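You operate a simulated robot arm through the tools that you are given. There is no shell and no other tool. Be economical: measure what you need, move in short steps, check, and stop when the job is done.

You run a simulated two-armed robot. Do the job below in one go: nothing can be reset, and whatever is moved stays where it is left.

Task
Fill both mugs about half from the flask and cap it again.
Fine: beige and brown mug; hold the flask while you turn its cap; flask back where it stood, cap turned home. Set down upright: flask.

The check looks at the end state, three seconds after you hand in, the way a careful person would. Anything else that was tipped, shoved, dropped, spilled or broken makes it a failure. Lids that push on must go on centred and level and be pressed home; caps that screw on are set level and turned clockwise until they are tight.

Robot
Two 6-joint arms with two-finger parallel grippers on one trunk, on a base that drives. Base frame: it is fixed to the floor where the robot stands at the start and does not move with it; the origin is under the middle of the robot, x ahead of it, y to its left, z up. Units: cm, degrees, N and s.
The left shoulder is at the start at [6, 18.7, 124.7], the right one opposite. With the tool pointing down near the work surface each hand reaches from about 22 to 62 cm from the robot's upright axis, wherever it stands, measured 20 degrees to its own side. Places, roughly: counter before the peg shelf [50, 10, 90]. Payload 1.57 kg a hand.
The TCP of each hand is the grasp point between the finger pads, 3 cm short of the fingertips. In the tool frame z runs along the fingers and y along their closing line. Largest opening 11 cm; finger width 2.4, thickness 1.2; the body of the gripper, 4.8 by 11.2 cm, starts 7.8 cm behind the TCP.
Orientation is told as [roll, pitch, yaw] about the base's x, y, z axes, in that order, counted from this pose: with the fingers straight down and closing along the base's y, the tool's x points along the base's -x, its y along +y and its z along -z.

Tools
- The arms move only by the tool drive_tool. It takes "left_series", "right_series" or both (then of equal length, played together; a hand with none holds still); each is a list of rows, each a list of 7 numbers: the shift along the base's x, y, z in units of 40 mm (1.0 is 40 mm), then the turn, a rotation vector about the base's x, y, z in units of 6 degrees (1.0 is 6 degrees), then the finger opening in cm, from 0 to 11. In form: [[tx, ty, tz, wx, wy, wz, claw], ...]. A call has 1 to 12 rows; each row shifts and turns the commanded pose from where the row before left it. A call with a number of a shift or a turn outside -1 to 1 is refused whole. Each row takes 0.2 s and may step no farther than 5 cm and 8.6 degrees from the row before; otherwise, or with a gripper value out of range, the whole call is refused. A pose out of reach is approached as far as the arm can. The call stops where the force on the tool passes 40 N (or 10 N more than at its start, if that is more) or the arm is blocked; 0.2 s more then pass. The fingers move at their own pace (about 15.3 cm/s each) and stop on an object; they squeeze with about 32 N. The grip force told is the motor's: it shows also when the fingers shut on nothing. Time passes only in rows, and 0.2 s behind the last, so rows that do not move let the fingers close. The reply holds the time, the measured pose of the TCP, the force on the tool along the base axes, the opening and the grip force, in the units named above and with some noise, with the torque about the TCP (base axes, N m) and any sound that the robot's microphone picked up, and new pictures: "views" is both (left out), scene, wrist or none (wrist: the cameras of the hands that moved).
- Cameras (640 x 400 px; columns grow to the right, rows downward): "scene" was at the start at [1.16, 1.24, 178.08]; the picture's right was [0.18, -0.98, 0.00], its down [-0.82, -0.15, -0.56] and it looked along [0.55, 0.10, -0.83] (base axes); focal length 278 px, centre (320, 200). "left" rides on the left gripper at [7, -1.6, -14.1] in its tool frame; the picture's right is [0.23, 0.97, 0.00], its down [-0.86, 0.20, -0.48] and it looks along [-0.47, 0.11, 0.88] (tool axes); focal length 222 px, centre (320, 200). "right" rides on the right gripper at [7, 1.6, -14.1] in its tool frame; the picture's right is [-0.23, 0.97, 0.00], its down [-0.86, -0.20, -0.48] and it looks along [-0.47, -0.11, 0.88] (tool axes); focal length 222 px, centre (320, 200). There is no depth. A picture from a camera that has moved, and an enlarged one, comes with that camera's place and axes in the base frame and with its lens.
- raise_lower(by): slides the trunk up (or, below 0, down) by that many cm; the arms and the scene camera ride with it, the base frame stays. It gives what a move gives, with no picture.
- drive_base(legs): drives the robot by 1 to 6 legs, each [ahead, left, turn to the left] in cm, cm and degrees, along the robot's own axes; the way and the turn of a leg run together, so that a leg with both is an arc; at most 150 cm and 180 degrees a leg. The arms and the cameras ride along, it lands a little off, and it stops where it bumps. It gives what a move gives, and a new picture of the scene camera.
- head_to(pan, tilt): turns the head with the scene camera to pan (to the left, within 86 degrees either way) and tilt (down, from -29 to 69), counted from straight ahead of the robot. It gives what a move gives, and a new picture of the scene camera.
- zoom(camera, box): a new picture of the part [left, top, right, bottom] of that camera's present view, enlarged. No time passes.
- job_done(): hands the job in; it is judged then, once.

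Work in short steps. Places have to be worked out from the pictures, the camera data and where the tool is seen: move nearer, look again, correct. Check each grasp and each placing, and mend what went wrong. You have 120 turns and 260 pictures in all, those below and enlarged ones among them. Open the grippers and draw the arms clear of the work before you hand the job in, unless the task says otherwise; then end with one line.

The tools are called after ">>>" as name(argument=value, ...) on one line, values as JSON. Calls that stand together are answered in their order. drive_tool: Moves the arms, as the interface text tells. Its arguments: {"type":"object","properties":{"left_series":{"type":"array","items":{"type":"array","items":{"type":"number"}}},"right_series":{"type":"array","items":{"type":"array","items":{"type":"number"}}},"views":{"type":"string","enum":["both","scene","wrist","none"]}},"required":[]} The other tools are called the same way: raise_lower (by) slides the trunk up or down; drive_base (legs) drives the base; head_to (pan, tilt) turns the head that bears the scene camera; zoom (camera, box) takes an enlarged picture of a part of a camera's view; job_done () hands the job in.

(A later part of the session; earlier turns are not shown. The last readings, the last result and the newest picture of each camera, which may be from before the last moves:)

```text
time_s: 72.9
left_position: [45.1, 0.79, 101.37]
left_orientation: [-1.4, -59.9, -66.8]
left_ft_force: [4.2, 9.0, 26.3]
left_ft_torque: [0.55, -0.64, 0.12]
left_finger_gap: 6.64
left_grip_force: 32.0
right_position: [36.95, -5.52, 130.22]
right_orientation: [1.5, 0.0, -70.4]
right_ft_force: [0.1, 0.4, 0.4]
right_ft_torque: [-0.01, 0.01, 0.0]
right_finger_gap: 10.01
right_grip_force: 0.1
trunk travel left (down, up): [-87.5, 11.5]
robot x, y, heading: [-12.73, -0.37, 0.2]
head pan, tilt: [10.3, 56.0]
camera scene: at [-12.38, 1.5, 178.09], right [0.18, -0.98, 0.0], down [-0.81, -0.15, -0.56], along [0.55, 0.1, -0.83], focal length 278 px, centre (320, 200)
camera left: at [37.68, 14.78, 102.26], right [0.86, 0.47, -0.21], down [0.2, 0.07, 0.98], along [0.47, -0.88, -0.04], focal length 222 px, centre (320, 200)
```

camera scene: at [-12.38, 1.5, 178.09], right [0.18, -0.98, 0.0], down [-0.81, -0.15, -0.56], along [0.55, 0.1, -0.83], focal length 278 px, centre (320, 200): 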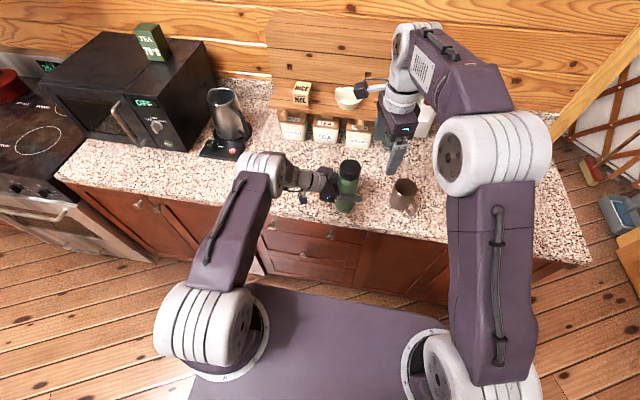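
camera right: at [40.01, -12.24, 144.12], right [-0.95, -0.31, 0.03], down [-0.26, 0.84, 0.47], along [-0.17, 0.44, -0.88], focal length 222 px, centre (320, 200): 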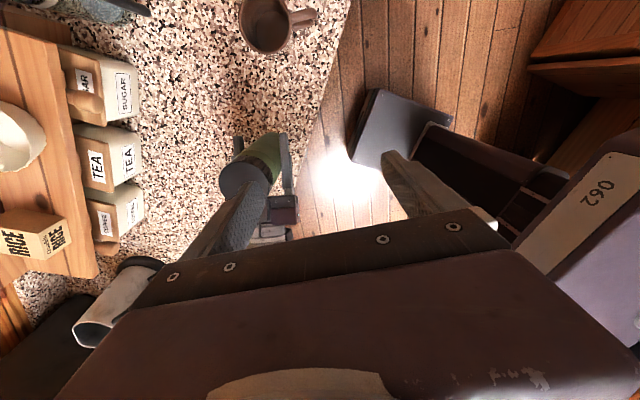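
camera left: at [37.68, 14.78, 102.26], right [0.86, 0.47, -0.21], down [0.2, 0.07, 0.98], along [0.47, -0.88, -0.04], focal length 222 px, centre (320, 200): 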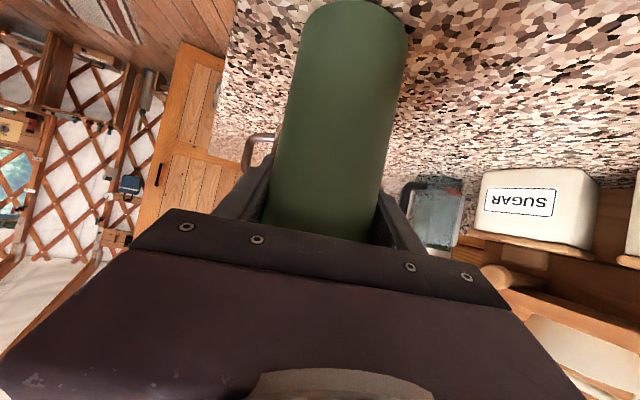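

Contact found at about z=101.7. Relax the push, open the left fingers and back out along the tool axis.

>>> drive_tool(left_series=[[0, 0, 0.05, 0, 0, 0, 4], [0, 0, 0.02, 0, 0, 0, 5], [0, 0, 0, 0, 0, 0, 6.7], [0, 0, 0, 0, 0, 0, 7.2], [0, 0, 0, 0, 0, 0, 8.5], [0, 0, 0, 0, 0, 0, 9.5], [0, 0, 0, 0, 0, 0, 9.5]])

>>> zoom(camera="scene", box=[290, 140, 402, 210])

```text
time_s: 74.5
left_position: [45.28, 0.71, 101.51]
left_orientation: [-1.8, -59.9, -66.6]
left_ft_force: [0.4, 0.4, -0.5]
left_ft_torque: [0.01, -0.04, -0.01]
left_finger_gap: 9.52
left_grip_force: 0.1
right_position: [37.27, -5.7, 130.19]
right_orientation: [1.4, 0.1, -70.5]
right_ft_force: [-0.5, -1.1, 0.8]
right_ft_torque: [-0.01, 0.01, 0.04]
right_finger_gap: 10.02
right_grip_force: 0.1
trunk travel left (down, up): [-87.5, 11.5]
robot x, y, heading: [-13.16, -0.07, 0.2]
head pan, tilt: [10.3, 56.0]
camera scene: at [-11.91, 1.26, 178.08], right [0.18, -0.98, 0.0], down [-0.82, -0.15, -0.56], along [0.55, 0.1, -0.83], focal length 278 px, centre (320, 200)
camera left: at [37.88, 14.62, 102.42], right [0.86, 0.47, -0.21], down [0.2, 0.07, 0.98], along [0.47, -0.88, -0.04], focal length 222 px, centre (320, 200)
```

scene: 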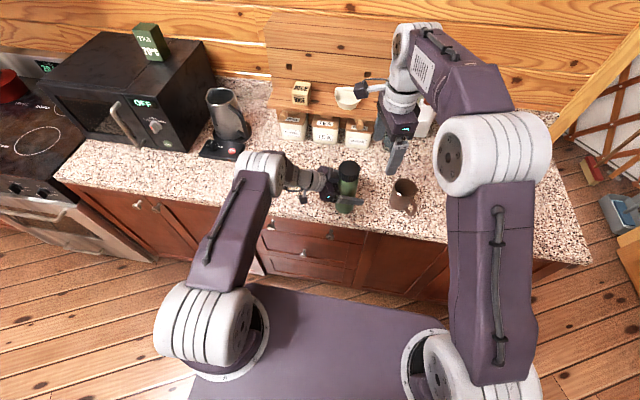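
left: 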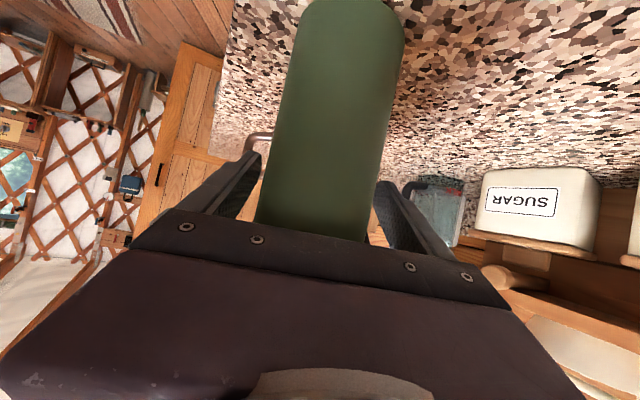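

```text
5.71 times, centred on (346, 175) of scene
camera zoom: at [-11.91, 1.26, 178.08], right [0.18, -0.98, 0.0], down [-0.82, -0.15, -0.56], along [0.55, 0.1, -0.83], focal length 1588 px, centre (171, 343)
```

zoom: 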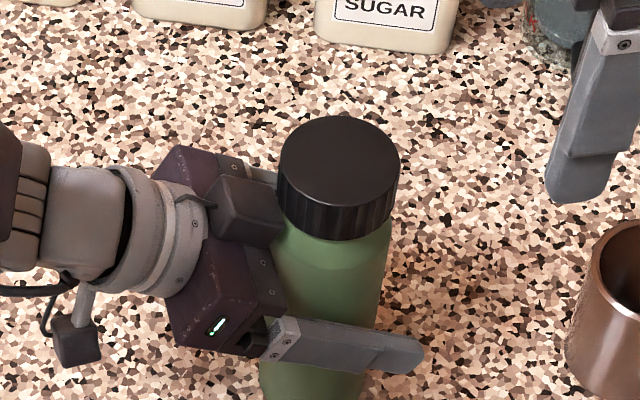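

It's standing. Back the left hand out along its axis.

>>> drive_tool(left_series=[[-0.08, 0.2, 0.12, 0, 0, 0, 9.5], [-0.12, 0.3, 0.19, 0, 0, 0, 9.5], [-0.16, 0.4, 0.25, 0, 0, 0, 9.5], [-0.16, 0.4, 0.25, 0, 0, 0, 9.5], [-0.16, 0.4, 0.25, 0, 0, 0, 9.5], [0, 0, 0, 0, 0, 0, 9.5]])

>>> zoom(camera="scene", box=[290, 140, 402, 210])

```text
time_s: 75.9
left_position: [42.53, 7.38, 105.75]
left_orientation: [-1.7, -59.8, -66.5]
left_ft_force: [-0.7, 0.4, 0.2]
left_ft_torque: [-0.01, -0.01, 0.01]
left_finger_gap: 9.49
left_grip_force: 0.1
right_position: [37.3, -5.67, 129.94]
right_orientation: [1.5, 0.2, -70.6]
right_ft_force: [-0.2, -0.5, 0.5]
right_ft_torque: [0.0, -0.01, 0.0]
right_finger_gap: 10.04
right_grip_force: 0.0
trunk travel left (down, up): [-87.5, 11.5]
robot x, y, heading: [-12.87, -0.01, 0.1]
head pan, tilt: [10.3, 56.0]
camera scene: at [-11.87, 1.21, 178.08], right [0.18, -0.98, 0.0], down [-0.82, -0.15, -0.56], along [0.55, 0.1, -0.83], focal length 278 px, centre (320, 200)
camera left: at [35.18, 21.32, 106.75], right [0.86, 0.47, -0.21], down [0.2, 0.07, 0.98], along [0.47, -0.88, -0.04], focal length 222 px, centre (320, 200)
```

scene: 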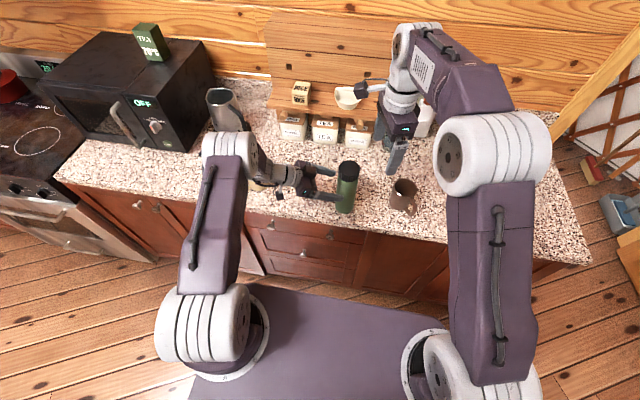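
left: 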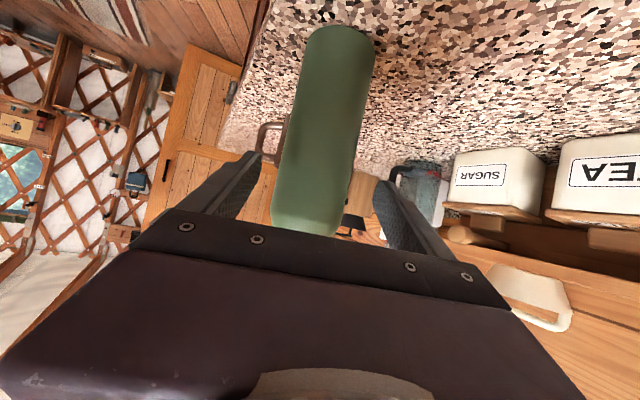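

```text
5.71 times, centred on (346, 175) of scene
camera zoom: at [-11.87, 1.21, 178.08], right [0.18, -0.98, 0.0], down [-0.82, -0.15, -0.56], along [0.55, 0.1, -0.83], focal length 1588 px, centre (171, 343)
```

zoom: 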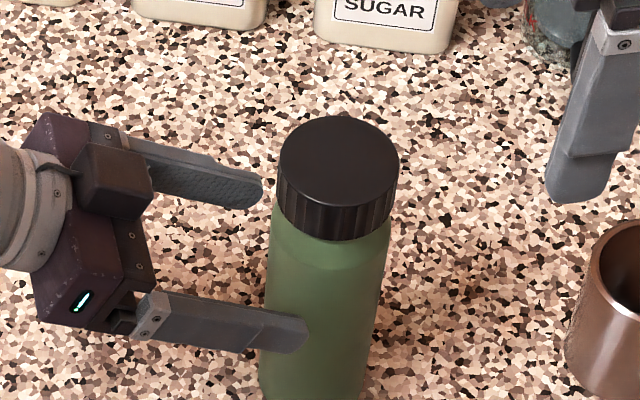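

The flask stands upright at about (45.0, 2.4). I'll level the left hand at the pre-grasp for a slightly higher hold (z≈104.5), and keep unwinding the right hand.

>>> drive_tool(left_series=[[-0.04, 0.4, 0, 0, 0, 0, 9.5], [-0.04, 0.45, 0, 0, 0, 0, 9.5], [-0.04, 0, -0.06, -0.92, -0.37, 0, 9.5], [-0.04, 0, -0.06, -0.92, -0.37, 0, 9.5], [-0.04, 0, -0.06, -0.92, -0.37, 0, 9.5], [0, 0, -0.06, -0.92, -0.37, 0, 9.5], [0, 0, -0.06, -0.92, -0.37, 0, 9.5], [0, 0, 0, 0, 0, 0, 9.5], [0, 0, 0, 0, 0, 0, 9.5], [0, 0, 0, 0, 0, 0, 9.5]], right_series=[[0, 0, 0, 0, 0, -1, 10], [0, 0, 0, 0, 0, -1, 10], [0, 0, 0, 0, 0, -1, 10], [0, 0, 0, 0, 0, -1, 10], [0, 0, 0, 0, 0, -1, 10], [0, 0, 0, 0, 0, -1, 10], [0, 0, 0, 0, 0, -1, 10], [0, 0, 0, 0, 0, -1, 10], [0, 0, 0, 0, 0, -1, 10], [0, 0, 0, 0, 0, -1, 10]])

```text
time_s: 78.1
left_position: [41.9, 10.95, 104.5]
left_orientation: [-65.5, -89.3, -2.9]
left_ft_force: [-0.4, 0.6, 0.0]
left_ft_torque: [0.01, 0.0, -0.03]
left_finger_gap: 9.48
left_grip_force: 0.0
right_position: [37.24, -5.71, 130.05]
right_orientation: [1.5, 0.1, -130.8]
right_ft_force: [0.4, -0.7, 0.2]
right_ft_torque: [0.0, 0.03, -0.02]
right_finger_gap: 10.0
right_grip_force: 0.1
trunk travel left (down, up): [-87.5, 11.5]
robot x, y, heading: [-13.02, -0.26, 0.0]
head pan, tilt: [10.3, 56.0]
camera scene: at [-11.88, 1.25, 178.08], right [0.18, -0.98, 0.0], down [-0.82, -0.15, -0.56], along [0.55, 0.1, -0.83], focal length 278 px, centre (320, 200)
camera right: at [42.86, -1.27, 144.15], right [0.59, -0.81, 0.02], down [-0.72, -0.51, 0.47], along [-0.37, -0.29, -0.88], focal length 222 px, centre (320, 200)
camera left: at [34.94, 23.41, 97.47], right [0.9, 0.36, -0.24], down [0.02, 0.52, 0.86], along [0.43, -0.78, 0.46], focal length 222 px, centre (320, 200)
```

scene: 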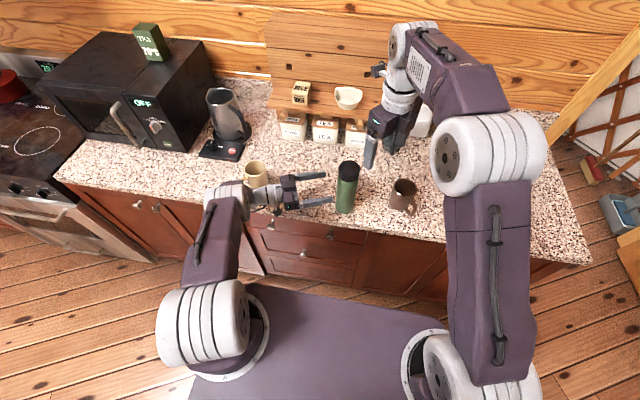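
right: 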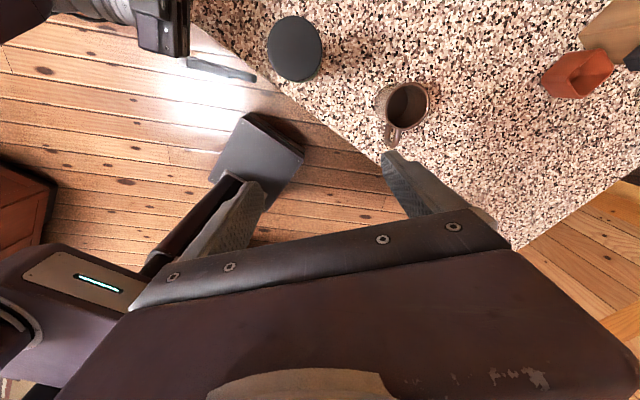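
left: 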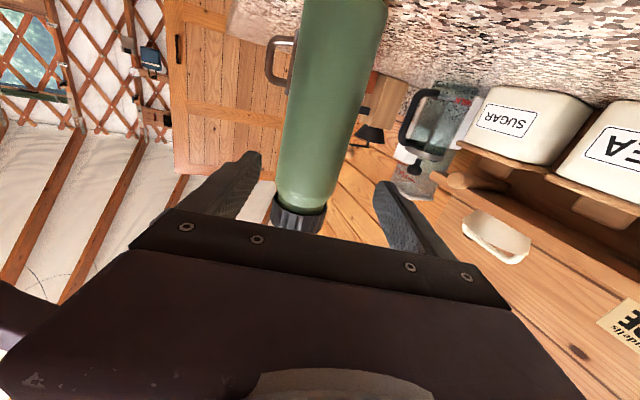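

Flask is centred. Advance the left hand to (44.8, 2.5) and close.

>>> drive_tool(left_series=[[0.15, -0.42, 0, 0, 0, 0, 9.5], [0.15, -0.42, 0, 0, 0, 0, 9.5], [0.15, -0.42, 0, 0, 0, 0, 9.5], [0.15, -0.42, 0, 0, 0, 0, 9.5], [0.13, -0.43, 0, 0, 0, 0, 9.5], [0, 0, 0, 0, 0, 0, 9.5]], right_series=[[0, 0, 0, 0, 0, -1, 10], [0, 0, 0, 0, 0, -1, 10], [0, 0, 0, 0, 0, -1, 10], [0, 0, 0, 0, 0, -1, 10], [0, 0, 0, 0, 0, 0, 10], [0, 0, 0, 0, 0, 0, 10]])

>>> zoom(camera="scene", box=[290, 140, 402, 210])

```text
time_s: 79.5
left_position: [44.66, 2.48, 104.45]
left_orientation: [-64.1, -89.2, -4.5]
left_ft_force: [0.7, 0.3, 0.7]
left_ft_torque: [0.03, 0.01, 0.0]
left_finger_gap: 9.51
left_grip_force: 0.2
right_position: [37.39, -5.65, 130.13]
right_orientation: [1.5, 0.2, -154.7]
right_ft_force: [0.6, 0.1, 0.8]
right_ft_torque: [0.02, -0.02, 0.0]
right_finger_gap: 10.0
right_grip_force: 0.0
trunk travel left (down, up): [-87.5, 11.5]
robot x, y, heading: [-13.08, -0.09, -0.2]
head pan, tilt: [10.3, 56.0]
camera scene: at [-11.91, 1.28, 178.08], right [0.18, -0.98, 0.0], down [-0.82, -0.15, -0.56], along [0.55, 0.1, -0.83], focal length 278 px, centre (320, 200)
camera right: at [44.22, -3.82, 144.16], right [0.21, -0.98, 0.02], down [-0.86, -0.17, 0.47], along [-0.46, -0.12, -0.88], focal length 222 px, centre (320, 200)
camera left: at [37.84, 14.93, 97.47], right [0.9, 0.36, -0.24], down [0.02, 0.52, 0.86], along [0.43, -0.78, 0.46], focal length 222 px, centre (320, 200)
```

scene: 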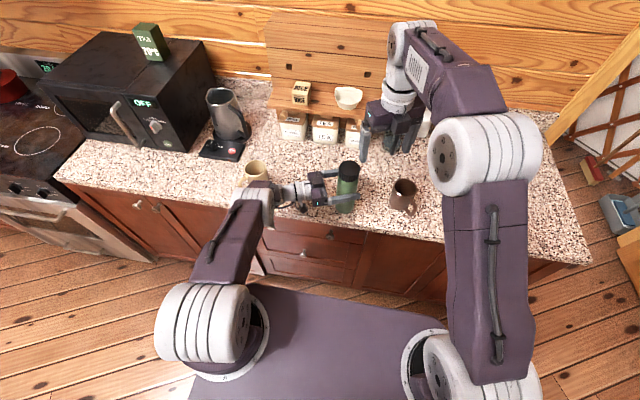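
right: 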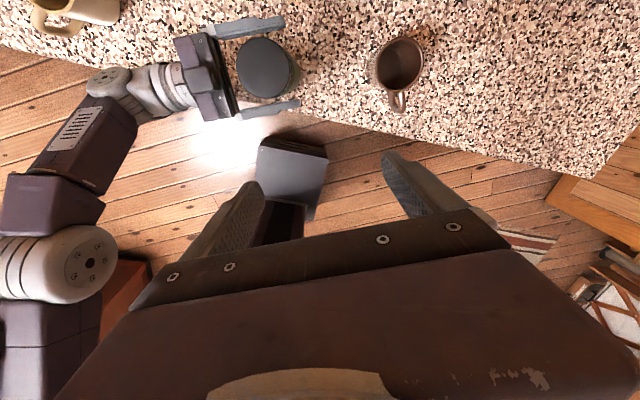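
left: 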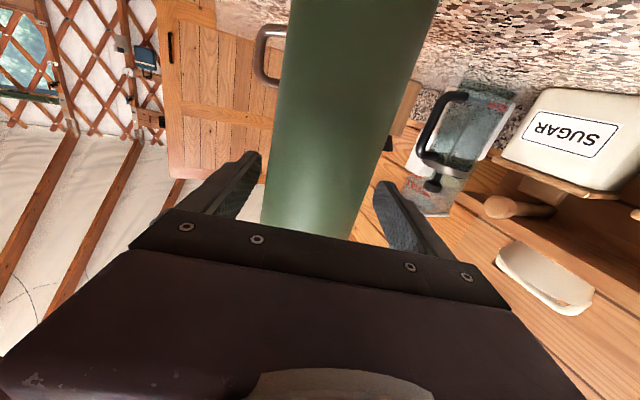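

```text
5.71 times, centred on (346, 175) of scene
camera zoom: at [-11.91, 1.28, 178.08], right [0.18, -0.98, 0.0], down [-0.82, -0.15, -0.56], along [0.55, 0.1, -0.83], focal length 1588 px, centre (171, 343)
```

zoom: 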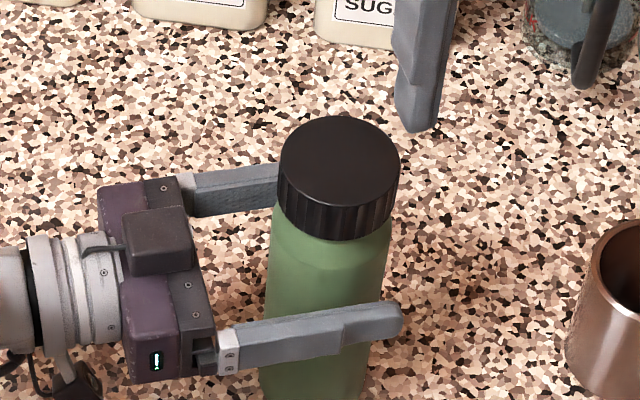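

Close the left hand on the flask.

>>> drive_tool(left_series=[[0, 0, 0, 0, 0, 0, 7.8], [0, 0, 0, 0, 0, 0, 7.2], [0, 0, 0, 0, 0, 0, 6.8], [0, 0, 0, 0, 0, 0, 6.4], [0, 0, 0, 0, 0, 0, 4], [0, 0, 0, 0, 0, 0, 4]], views="none")

>>> zoom(camera="right", box=[180, 0, 340, 100])

>>> zoom(camera="scene", box=[290, 140, 402, 210])

```text
time_s: 80.9
left_position: [44.54, 2.36, 104.62]
left_orientation: [-63.2, -89.2, -5.2]
left_ft_force: [-1.6, -0.8, 1.2]
left_ft_torque: [-0.06, 0.08, 0.03]
left_finger_gap: 6.66
left_grip_force: 32.2
right_position: [37.31, -5.83, 130.05]
right_orientation: [1.5, 0.2, -154.6]
right_ft_force: [-0.4, -0.4, 0.1]
right_ft_torque: [0.0, 0.0, 0.0]
right_finger_gap: 9.97
right_grip_force: 0.0
trunk travel left (down, up): [-87.5, 11.5]
robot x, y, heading: [-13.35, 0.08, -0.1]
head pan, tilt: [10.3, 56.0]
```

```text
4.00 times, centred on (260, 50) of right
camera zoom: at [44.16, -3.88, 144.18], right [0.21, -0.98, 0.02], down [-0.86, -0.18, 0.47], along [-0.46, -0.12, -0.88], focal length 888 px, centre (560, 800)
```

zoom: 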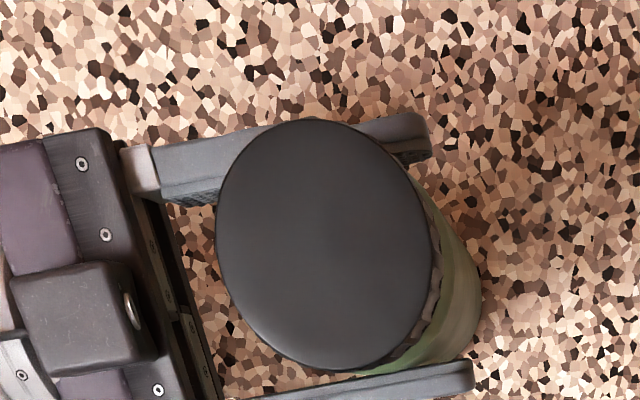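

```text
5.71 times, centred on (346, 175) of scene
camera zoom: at [-11.97, 1.2, 178.08], right [0.18, -0.98, 0.0], down [-0.82, -0.15, -0.56], along [0.55, 0.1, -0.83], focal length 1588 px, centre (171, 343)
```

zoom: 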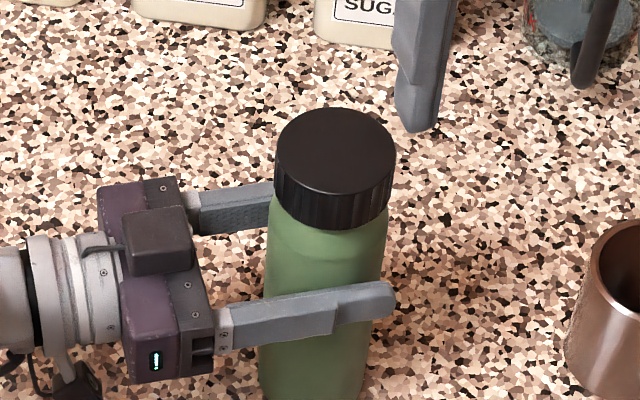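

Held at 6.66 cm. The cap centre is about (44.7, 2.55) with its top near z≈113.2. I'll move the right hand (yaw -155) over it and part-way down.

>>> drive_tool(right_series=[[0.46, 0.52, 0, 0.22, 0.1, 0, 9], [0.46, 0.52, 0, 0, 0, 0, 9], [0.46, 0.52, 0, 0, 0, 0, 9], [0.46, 0.53, 0, 0, 0, 0, 9], [0, 0, -0.7, 0, 0, 0, 9], [0, 0, -0.7, 0, 0, 0, 9], [0, 0, -0.7, 0, 0, 0, 9], [0, 0, -0.6, 0, 0, 0, 9], [0, 0, 0, 0, 0, 0, 9], [0, 0, 0, 0, 0, 0, 9]])

>>> zoom(camera="scene", box=[290, 130, 402, 200])

>>> zoom(camera="right", box=[216, 120, 408, 240])

```text
time_s: 83.1
left_position: [44.69, 2.48, 104.38]
left_orientation: [-63.7, -89.1, -4.9]
left_ft_force: [0.4, 0.1, 1.7]
left_ft_torque: [0.05, -0.04, 0.03]
left_finger_gap: 6.64
left_grip_force: 31.8
right_position: [41.48, -2.72, 117.86]
right_orientation: [-0.2, 0.2, -154.4]
right_ft_force: [0.1, -0.7, -0.3]
right_ft_torque: [0.01, 0.0, -0.01]
right_finger_gap: 9.01
right_grip_force: 0.0
right hand out of reach, approached as far as the arm can: row 2, 3, 4
trunk travel left (down, up): [-87.5, 11.5]
robot x, y, heading: [-12.84, -0.44, -0.1]
head pan, tilt: [10.3, 56.0]
camera scene: at [-11.92, 1.23, 178.08], right [0.18, -0.98, 0.0], down [-0.82, -0.15, -0.56], along [0.55, 0.1, -0.83], focal length 278 px, centre (320, 200)
camera right: at [48.44, -1.28, 131.88], right [0.22, -0.98, 0.0], down [-0.86, -0.19, 0.48], along [-0.47, -0.1, -0.88], focal length 222 px, centre (320, 200)
```

scene: 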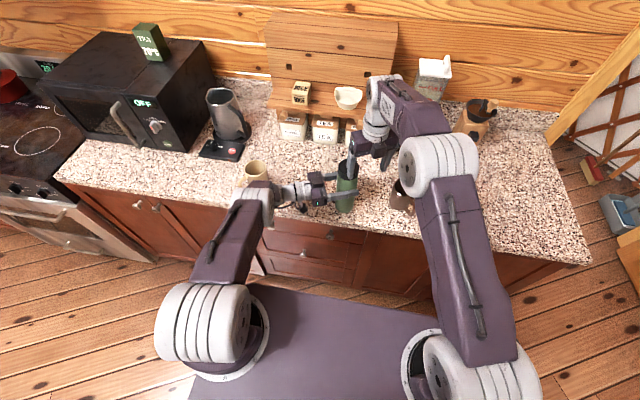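
right: 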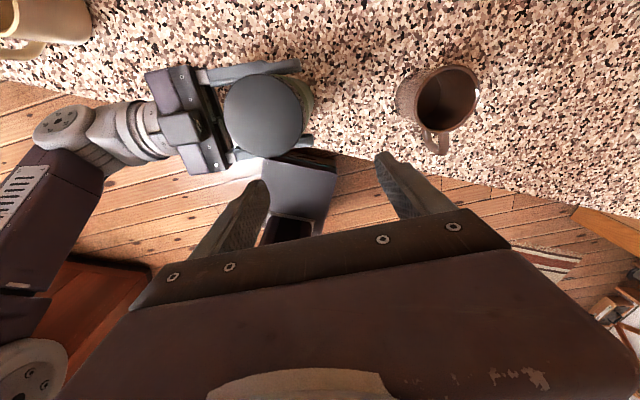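

```text
5.71 times, centred on (346, 165) of scene
camera zoom: at [-11.92, 1.23, 178.08], right [0.18, -0.98, 0.0], down [-0.82, -0.15, -0.56], along [0.55, 0.1, -0.83], focal length 1588 px, centre (171, 400)
```

zoom: 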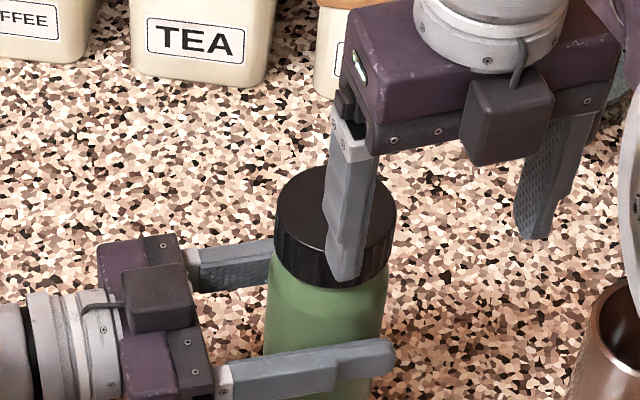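

```text
3.33 times, centred on (312, 180) of right
camera zoom: at [48.44, -1.28, 131.88], right [0.22, -0.98, 0.0], down [-0.86, -0.19, 0.48], along [-0.47, -0.1, -0.88], focal length 740 px, centre (347, 267)
```

zoom: 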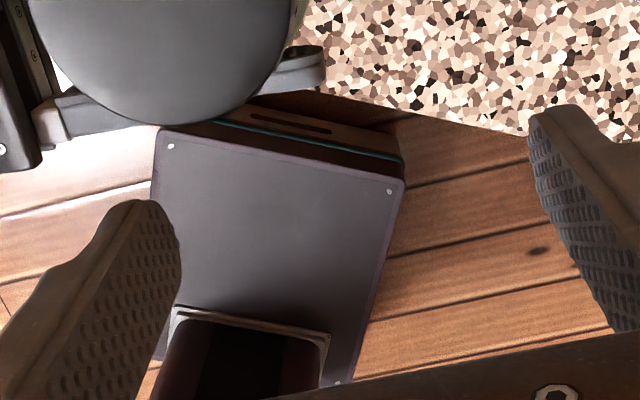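

The right hand was short of reach at that height. At this lower height I'll try again, since the tips clear the cap top by 1.5 cm.

>>> drive_tool(right_series=[[0.2, 0.33, 0.05, 0, 0, 0, 9], [0.2, 0.33, 0, 0, 0, 0, 9], [0.2, 0.33, 0, 0, 0, 0, 9], [0.2, 0.33, 0, 0, 0, 0, 9], [0, 0, 0, 0, 0, 0, 9]])

```text
time_s: 84.3
left_position: [44.6, 2.41, 104.29]
left_orientation: [-63.2, -89.1, -5.2]
left_ft_force: [-0.6, -1.1, -0.5]
left_ft_torque: [0.02, -0.02, -0.01]
left_finger_gap: 6.66
left_grip_force: 32.2
right_position: [43.65, -1.98, 117.7]
right_orientation: [-0.2, 0.2, -154.2]
right_ft_force: [0.5, 0.5, 0.4]
right_ft_torque: [0.01, -0.02, -0.05]
right_finger_gap: 8.98
right_grip_force: 0.0
right hand out of reach, approached as far as the arm can: row 1, 2, 3, 4
trunk travel left (down, up): [-87.5, 11.5]
robot x, y, heading: [-13.08, -0.06, 0.1]
head pan, tilt: [10.3, 56.0]
camera scene: at [-11.91, 1.22, 178.08], right [0.18, -0.98, 0.0], down [-0.82, -0.15, -0.56], along [0.55, 0.1, -0.83], focal length 278 px, centre (320, 200)
camera right: at [50.54, -0.38, 131.9], right [0.22, -0.98, 0.0], down [-0.86, -0.2, 0.48], along [-0.47, -0.1, -0.88], focal length 222 px, centre (320, 200)
```

scene: 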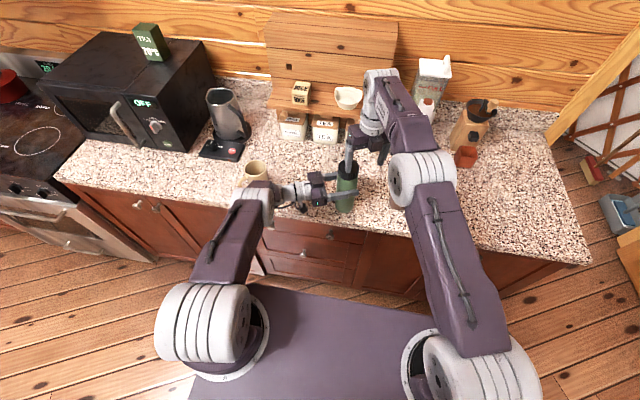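
right: 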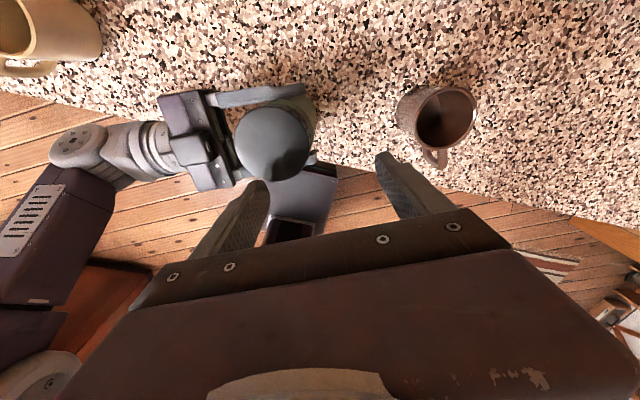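

It's likely the wrist-yaw limit rather than distance. Turn back +24° while moving over the cap.

>>> drive_tool(right_series=[[0, 0, 0.05, 0, 0, 1, 9], [0, 0, 0, 0, 0, 1, 9], [0, 0, 0, 0, 0, 1, 9], [0, 0, 0, 0, 0, 1, 9], [0.09, 0.38, 0, 0, 0, 0, 9], [0.09, 0.38, 0, 0, 0, 0, 9], [0.09, 0.38, 0, 0, 0, 0, 9], [0, 0, 0, 0, 0, 0, 9]])

```text
time_s: 86.1
left_position: [44.59, 2.5, 104.52]
left_orientation: [-63.7, -89.2, -4.9]
left_ft_force: [-0.3, -0.3, 0.1]
left_ft_torque: [0.09, -0.07, 0.03]
left_finger_gap: 6.65
left_grip_force: 32.1
right_position: [43.03, 0.6, 117.69]
right_orientation: [0.0, 0.3, -130.7]
right_ft_force: [0.9, -0.2, 0.0]
right_ft_torque: [0.0, 0.04, -0.02]
right_finger_gap: 9.01
right_grip_force: 0.1
right hand out of reach, approached as far as the arm can: row 5, 6, 7
trunk travel left (down, up): [-87.5, 11.5]
robot x, y, heading: [-12.98, 0.05, 0.1]
head pan, tilt: [10.3, 56.0]
camera scene: at [-11.88, 1.25, 178.08], right [0.18, -0.98, 0.0], down [-0.82, -0.15, -0.56], along [0.55, 0.1, -0.83], focal length 278 px, centre (320, 200)
camera right: at [48.76, 4.89, 131.82], right [0.59, -0.81, 0.0], down [-0.71, -0.52, 0.48], along [-0.38, -0.28, -0.88], focal length 222 px, centre (320, 200)
```

scene: 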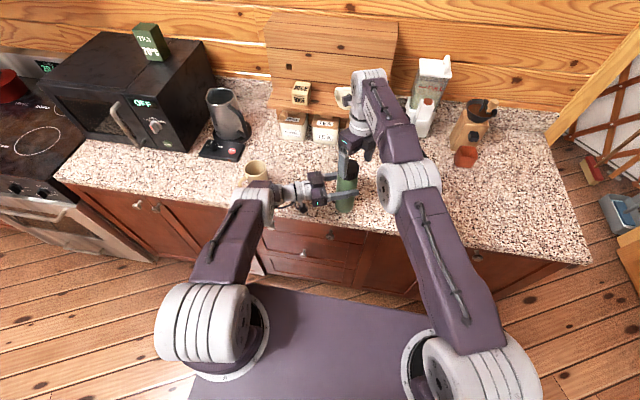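
right: 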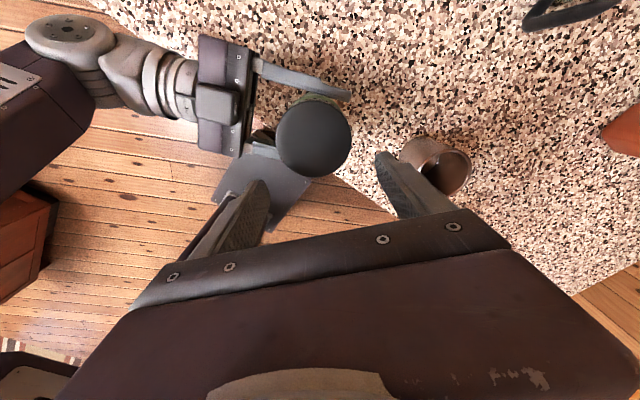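

It's a distance limit after all. I'll raise the right hand slightly and bring the flask 3 cm nearer and 4 cm to the right with the left hand, just above the counter.

>>> drive_tool(right_series=[[-0.1, -0.1, 0.4, 0, 0, 0, 9], [-0.1, -0.1, 0.3, 0, 0, 0, 9], [0, 0, 0, 0, 0, 0, 9], [0, 0, 0, 0, 0, 0, 9], [0, 0, 0, 0, 0, 0, 9], [0, 0, 0, 0, 0, 0, 9], [0, 0, 0, 0, 0, 0, 9]], left_series=[[0, 0, 0.1, 0, 0, 0, 4], [0, 0, 0.1, 0, 0, 0, 4], [-0.2, -0.25, 0, 0, 0, 0, 4], [-0.2, -0.25, 0, 0, 0, 0, 4], [-0.2, -0.25, 0, 0, 0, 0, 4], [-0.1, -0.25, 0, 0, 0, 0, 4], [0, 0, 0, 0, 0, 0, 4]])

>>> zoom(camera="scene", box=[290, 130, 402, 200])

```text
time_s: 87.7
left_position: [41.9, -1.6, 105.31]
left_orientation: [-63.9, -89.1, -4.5]
left_ft_force: [1.5, -0.7, -3.1]
left_ft_torque: [-0.01, -0.01, -0.01]
left_finger_gap: 6.64
left_grip_force: 31.2
right_position: [42.35, -0.09, 120.56]
right_orientation: [0.0, 0.2, -130.7]
right_ft_force: [-0.3, 0.2, 0.4]
right_ft_torque: [0.04, 0.0, 0.03]
right_finger_gap: 9.0
right_grip_force: 0.0
trunk travel left (down, up): [-87.5, 11.5]
robot x, y, heading: [-12.9, -0.29, 0.1]
head pan, tilt: [10.3, 56.0]
camera scene: at [-11.82, 1.25, 178.08], right [0.18, -0.98, 0.0], down [-0.82, -0.15, -0.56], along [0.55, 0.1, -0.83], focal length 278 px, centre (320, 200)
camera right: at [48.02, 4.09, 134.54], right [0.59, -0.81, 0.0], down [-0.71, -0.52, 0.48], along [-0.38, -0.28, -0.88], focal length 222 px, centre (320, 200)
camera left: at [35.08, 10.97, 98.28], right [0.9, 0.36, -0.24], down [0.02, 0.52, 0.86], along [0.43, -0.78, 0.46], focal length 222 px, centre (320, 200)
```

scene: 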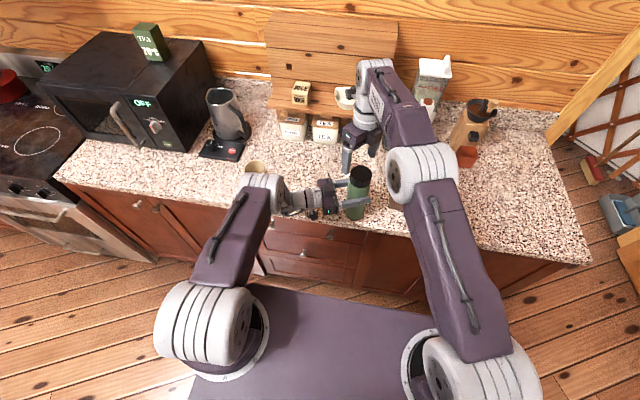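
right: 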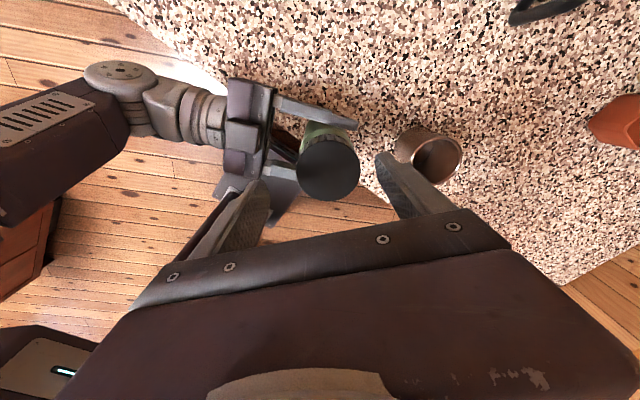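
left: 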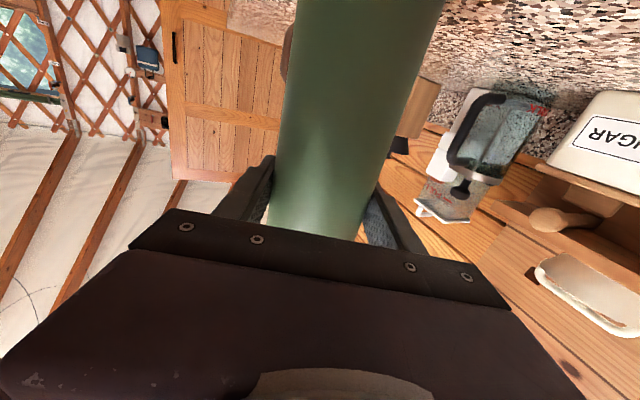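

```text
5.71 times, centred on (346, 165) of scene
camera zoom: at [-11.82, 1.25, 178.08], right [0.18, -0.98, 0.0], down [-0.82, -0.15, -0.56], along [0.55, 0.1, -0.83], focal length 1588 px, centre (171, 400)
```

zoom: 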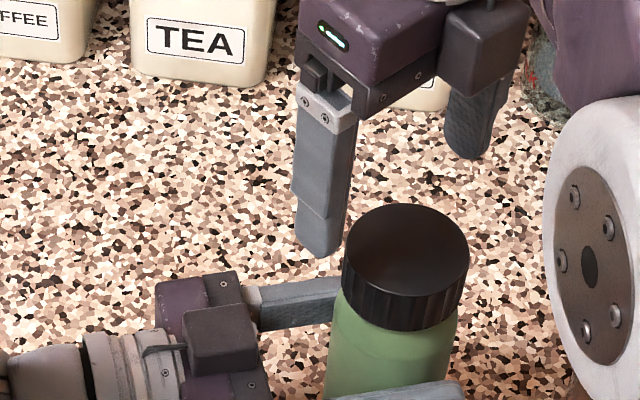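

Cap centre now about (42.2, -1.3), top z≈113.6. Align, descend to z≈114.5 and close.

>>> drive_tool(right_series=[[-0.03, -0.3, 0, 0, 0, 0, 9], [0, 0, -0.5, 0, 0, 0, 9], [0, 0, -0.5, 0, 0, 0, 9], [0, 0, -0.5, 0, 0, 0, 9], [0, 0, 0, 0, 0, 0, 9], [0, 0, 0, 0, 0, 0, 9]], views="wrist")

>>> zoom(camera="scene", box=[300, 140, 412, 210])

>>> zoom(camera="right", box=[240, 130, 400, 230])

```text
time_s: 89.1
left_position: [41.91, -1.46, 105.2]
left_orientation: [-64.0, -89.1, -4.6]
left_ft_force: [1.1, 0.3, -2.7]
left_ft_torque: [0.0, 0.0, -0.02]
left_finger_gap: 6.68
left_grip_force: 31.9
right_position: [42.18, -1.3, 114.56]
right_orientation: [0.1, 0.1, -130.7]
right_ft_force: [0.3, -1.0, -0.4]
right_ft_torque: [0.0, 0.03, 0.03]
right_finger_gap: 9.0
right_grip_force: 0.1
trunk travel left (down, up): [-87.5, 11.5]
robot x, y, heading: [-12.9, 0.19, -0.3]
head pan, tilt: [10.3, 56.0]
camera right: at [47.84, 3.01, 128.6], right [0.59, -0.81, 0.0], down [-0.71, -0.52, 0.48], along [-0.38, -0.28, -0.88], focal length 222 px, centre (320, 200)
```

right: 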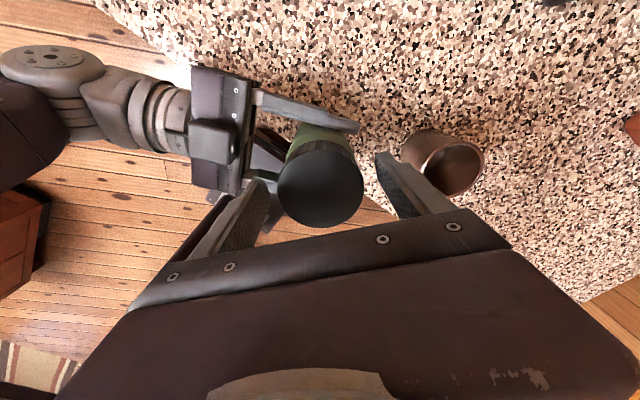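

```text
5.71 times, centred on (356, 175) of scene
camera zoom: at [-11.82, 1.25, 178.08], right [0.18, -0.98, 0.0], down [-0.82, -0.15, -0.56], along [0.55, 0.1, -0.83], focal length 1588 px, centre (114, 343)
```

zoom: 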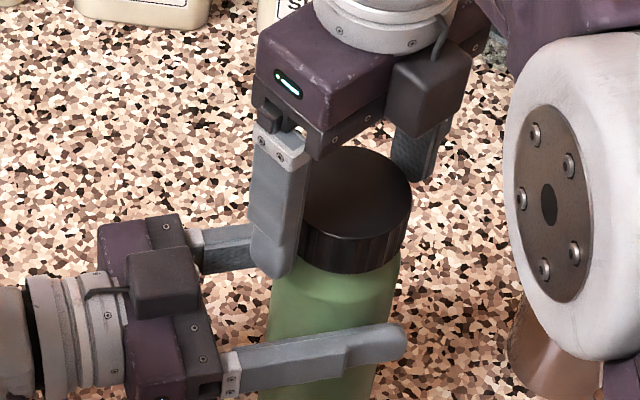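

```text
4.00 times, centred on (320, 180) of right
camera zoom: at [47.84, 3.01, 128.6], right [0.59, -0.81, 0.0], down [-0.71, -0.52, 0.48], along [-0.38, -0.28, -0.88], focal length 888 px, centre (320, 280)
```

zoom: 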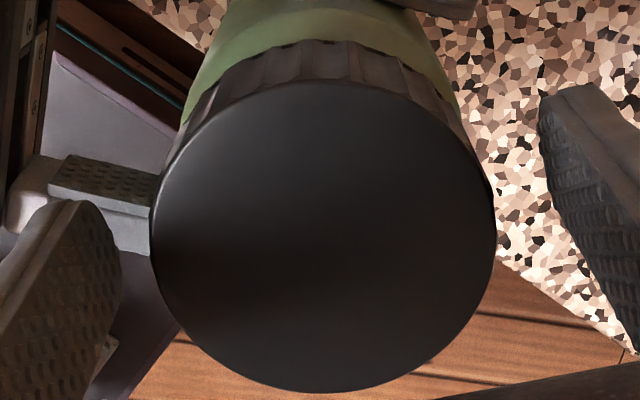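

The view matches the earlier centred grasp. Close on the cap, then turn CCW with a slow lift.

>>> drive_tool(right_series=[[0, 0, 0, 0, 0, 0, 7.2], [0, 0, 0, 0, 0, 0, 6.6], [0, 0, 0, 0, 0, 0, 6.2], [0, 0, 0, 0, 0, 0, 4], [0, 0, 0, 0, 0, 0, 4], [0, 0, 0, 0, 0, 1, 4], [0, 0, 0, 0, 0, 1, 4], [0, 0, 0, 0, 0, 1, 4], [0, 0, 0, 0, 0, 1, 4], [0, 0, 0, 0, 0, 1, 4], [0, 0, 0, 0, 0, 1, 4], [0, 0, 0, 0, 0, 0, 4]], views="none")

```text
time_s: 91.7
left_position: [41.91, -1.55, 105.2]
left_orientation: [-61.6, -89.1, -6.9]
left_ft_force: [16.6, -14.0, -7.8]
left_ft_torque: [0.56, 0.35, -0.03]
left_finger_gap: 6.65
left_grip_force: 32.1
right_position: [42.11, -1.27, 114.56]
right_orientation: [-0.3, 0.4, -94.5]
right_ft_force: [-16.3, 14.2, 3.7]
right_ft_torque: [0.84, 1.18, -0.08]
right_finger_gap: 6.17
right_grip_force: 32.3
trunk travel left (down, up): [-87.5, 11.5]
robot x, y, heading: [-13.05, -0.12, 0.1]
head pan, tilt: [10.3, 56.0]
```

There's lateral strain of about 21 N; shift the right hand slightly toward (-x, +y) to unload it, then continue.

>>> drive_tool(right_series=[[-0.02, 0.02, 0, 0, 0, 0, 4], [-0.02, 0.02, 0, 0, 0, 0, 4], [0, 0, 0, 0, 0, 0, 4]], views="none")

```text
time_s: 92.5
left_position: [41.84, -1.6, 105.15]
left_orientation: [-65.5, -89.0, -3.0]
left_ft_force: [5.2, -4.4, -4.3]
left_ft_torque: [0.11, -0.48, 0.01]
left_finger_gap: 6.64
left_grip_force: 32.3
right_position: [41.92, -1.29, 114.59]
right_orientation: [0.1, 0.0, -94.7]
right_ft_force: [-5.2, 4.3, 1.6]
right_ft_torque: [0.2, 0.96, -0.03]
right_finger_gap: 6.18
right_grip_force: 32.3
trunk travel left (down, up): [-87.5, 11.5]
robot x, y, heading: [-13.14, -0.06, 0.0]
head pan, tilt: [10.3, 56.0]
```

>>> drive_tool(right_series=[[-0.015, 0.015, 0, 0, 0, 1, 4], [0, 0, 0.005, 0, 0, 1, 4], [0, 0, 0.005, 0, 0, 1, 4], [0, 0, 0.005, 0, 0, 1, 4], [0, 0, 0.005, 0, 0, 1, 4], [0, 0, 0.005, 0, 0, 1, 4], [0, 0, 0.005, 0, 0, 1, 4], [0, 0, 0.005, 0, 0, 1, 4], [0, 0, 0, 0, 0, 0, 4]], views="none")

```text
time_s: 94.5
left_position: [41.94, -1.54, 105.27]
left_orientation: [-64.5, -89.1, -3.8]
left_ft_force: [1.6, 15.5, -0.8]
left_ft_torque: [-0.87, -0.21, 0.01]
left_finger_gap: 6.64
left_grip_force: 31.5
right_position: [41.9, -1.19, 114.62]
right_orientation: [-0.1, 0.2, -46.6]
right_ft_force: [-0.7, -16.3, -3.0]
right_ft_torque: [-0.54, 0.27, -0.02]
right_finger_gap: 6.15
right_grip_force: 32.2
trunk travel left (down, up): [-87.5, 11.5]
robot x, y, heading: [-12.74, -0.26, 0.1]
head pan, tilt: [10.3, 56.0]
```

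Balance the lateral load again (-y) and go on turning.

>>> drive_tool(right_series=[[0, -0.03, 0, 0, 0, 0, 4], [0, -0.03, 0, 0, 0, 1, 4], [0, 0, 0.005, 0, 0, 1, 4], [0, 0, 0.005, 0, 0, 1, 4], [0, 0, 0.005, 0, 0, 1, 4], [0, 0, 0.005, 0, 0, 1, 4], [0, 0, 0.005, 0, 0, 1, 4], [0, 0, 0.005, 0, 0, 1, 4], [0, 0, 0, 0, 0, 0, 4]], views="scene")

>>> zoom(camera="scene", box=[300, 140, 412, 210])

```text
time_s: 96.5
left_position: [41.81, -1.55, 105.24]
left_orientation: [-63.7, -89.0, -4.9]
left_ft_force: [0.8, 0.2, -1.4]
left_ft_torque: [-0.01, -0.01, -0.03]
left_finger_gap: 6.62
left_grip_force: 31.8
right_position: [41.98, -1.39, 114.82]
right_orientation: [0.0, 0.2, -4.6]
right_ft_force: [0.1, 0.3, -0.5]
right_ft_torque: [0.01, 0.02, -0.03]
right_finger_gap: 6.19
right_grip_force: 31.7
trunk travel left (down, up): [-87.5, 11.5]
robot x, y, heading: [-13.16, -0.1, -0.2]
head pan, tilt: [10.3, 56.0]
camera scene: at [-11.82, 1.23, 178.08], right [0.18, -0.98, 0.0], down [-0.82, -0.15, -0.56], along [0.55, 0.1, -0.83], focal length 278 px, centre (320, 200)
```

scene: 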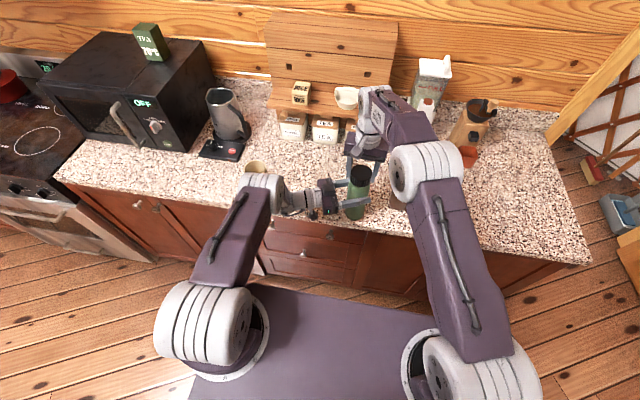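

```text
5.71 times, centred on (356, 175) of scene
camera zoom: at [-11.82, 1.23, 178.08], right [0.18, -0.98, 0.0], down [-0.82, -0.15, -0.56], along [0.55, 0.1, -0.83], focal length 1588 px, centre (114, 343)
```

zoom: 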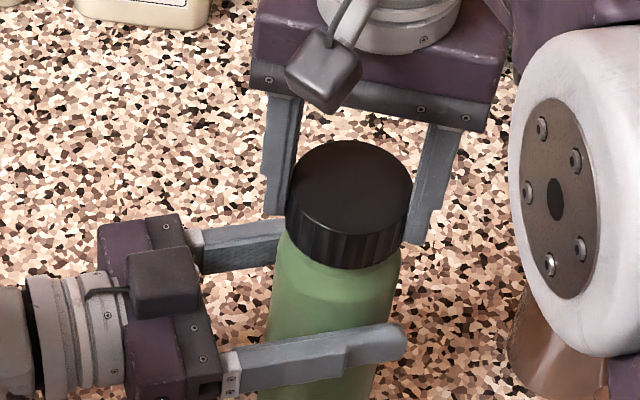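

All loads dropped to zero, so the cap is probably free. Lift it gently 1.5 cm.

>>> drive_tool(right_series=[[0, 0, 0.05, 0, 0, 0.5, 4], [0, 0, 0.05, 0, 0, 0.5, 4], [0, 0, 0.1, 0, 0, 0, 4], [0, 0, 0.2, 0, 0, 0, 4], [0, 0, 0, 0, 0, 0, 4]], views="none")

>>> zoom(camera="scene", box=[300, 140, 412, 210])

```text
time_s: 97.7
left_position: [41.94, -1.64, 105.35]
left_orientation: [-63.9, -89.1, -4.6]
left_ft_force: [0.5, 0.4, -3.1]
left_ft_torque: [-0.01, -0.01, 0.02]
left_finger_gap: 6.66
left_grip_force: 32.8
right_position: [41.86, -1.32, 116.37]
right_orientation: [0.0, 0.2, 1.4]
right_ft_force: [0.0, 0.6, -0.6]
right_ft_torque: [-0.03, -0.01, -0.02]
right_finger_gap: 6.2
right_grip_force: 31.9
trunk travel left (down, up): [-87.5, 11.5]
robot x, y, heading: [-13.12, -0.03, 0.1]
head pan, tilt: [10.3, 56.0]
```

```text
5.71 times, centred on (356, 175) of scene
camera zoom: at [-11.82, 1.23, 178.08], right [0.18, -0.98, 0.0], down [-0.82, -0.15, -0.56], along [0.55, 0.1, -0.83], focal length 1588 px, centre (114, 343)
```

zoom: 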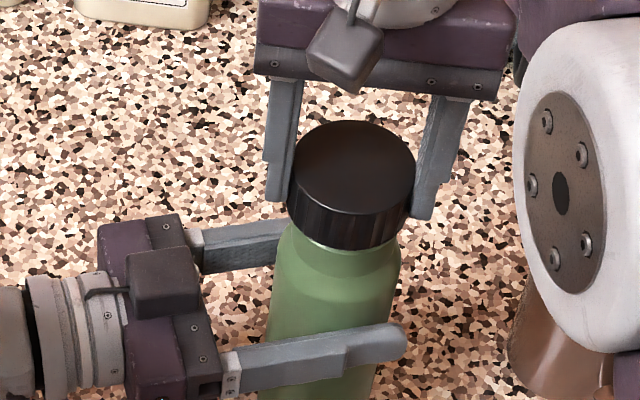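

The cap is off (silver neck visible). Raise it and draw the right hand, still holding the cap, back to the right out of the way.

>>> drive_tool(right_series=[[0, 0, 0.6, 0, 0, 0, 4], [-0.1, 0, 0.7, 0, 0, 0, 4], [-0.3, -0.2, 0.6, 0, 0, 0, 4], [-0.5, -0.7, 0.4, 0, 0, 0, 4], [-0.5, -0.8, 0.3, 0, 0, 0, 4], [-0.5, -0.8, 0.2, 0, 0, 0, 4], [-0.5, -0.8, 0, 0, 0, 0, 4], [-0.5, -0.8, 0, 0, 0, 0, 4], [-0.5, -0.8, 0, 0, 0, 0, 4], [0, 0, 0, 0, 0, 0, 4]])

>>> zoom(camera="scene", box=[300, 140, 412, 210])

```text
time_s: 99.9
left_position: [41.91, -1.54, 105.07]
left_orientation: [-64.6, -89.0, -3.9]
left_ft_force: [0.7, 0.5, -2.6]
left_ft_torque: [0.0, 0.02, -0.01]
left_finger_gap: 6.62
left_grip_force: 32.1
right_position: [28.41, -20.89, 127.53]
right_orientation: [0.0, 0.2, 1.3]
right_ft_force: [0.1, -1.0, 0.0]
right_ft_torque: [0.01, -0.01, -0.02]
right_finger_gap: 6.17
right_grip_force: 32.3
trunk travel left (down, up): [-87.5, 11.5]
robot x, y, heading: [-13.09, -0.14, -0.0]
head pan, tilt: [10.3, 56.0]
camera scene: at [-11.79, 1.27, 178.08], right [0.18, -0.98, 0.0], down [-0.82, -0.15, -0.56], along [0.55, 0.1, -0.83], focal length 278 px, centre (320, 200)
camera right: at [21.47, -19.46, 141.5], right [0.2, 0.98, 0.0], down [0.86, -0.18, 0.48], along [0.47, -0.1, -0.88], focal length 222 px, centre (320, 200)
```

scene: 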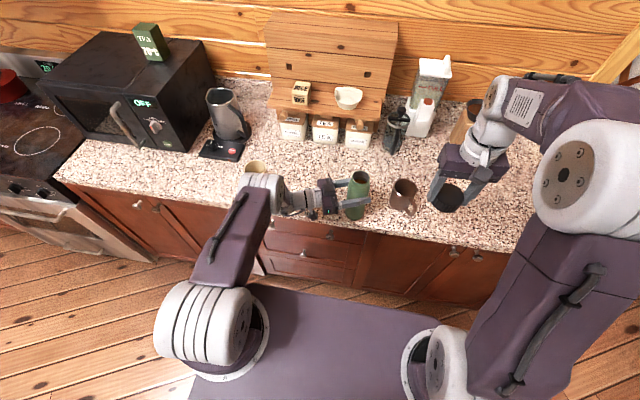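
right: 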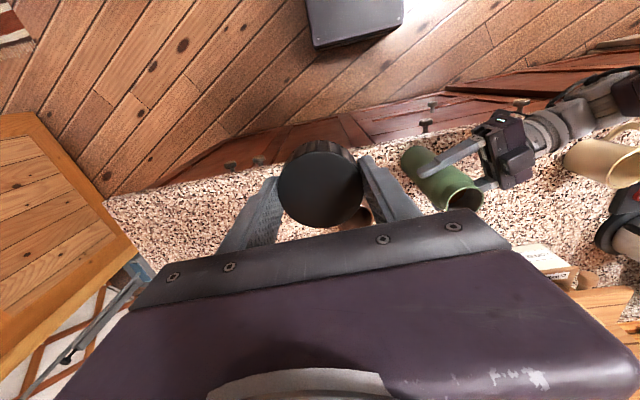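

```text
5.71 times, centred on (356, 175) of scene
camera zoom: at [-11.79, 1.27, 178.08], right [0.18, -0.98, 0.0], down [-0.82, -0.15, -0.56], along [0.55, 0.1, -0.83], focal length 1588 px, centre (114, 343)
```

zoom: 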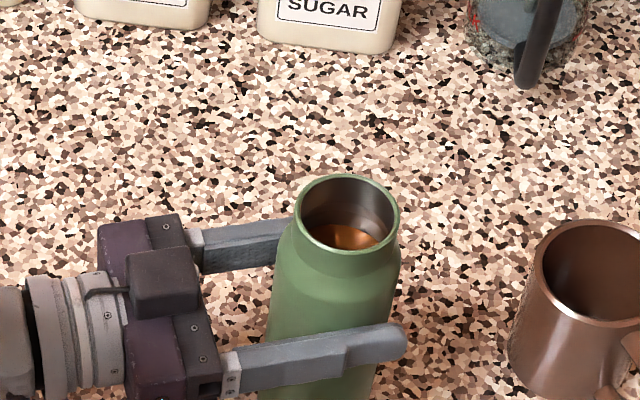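

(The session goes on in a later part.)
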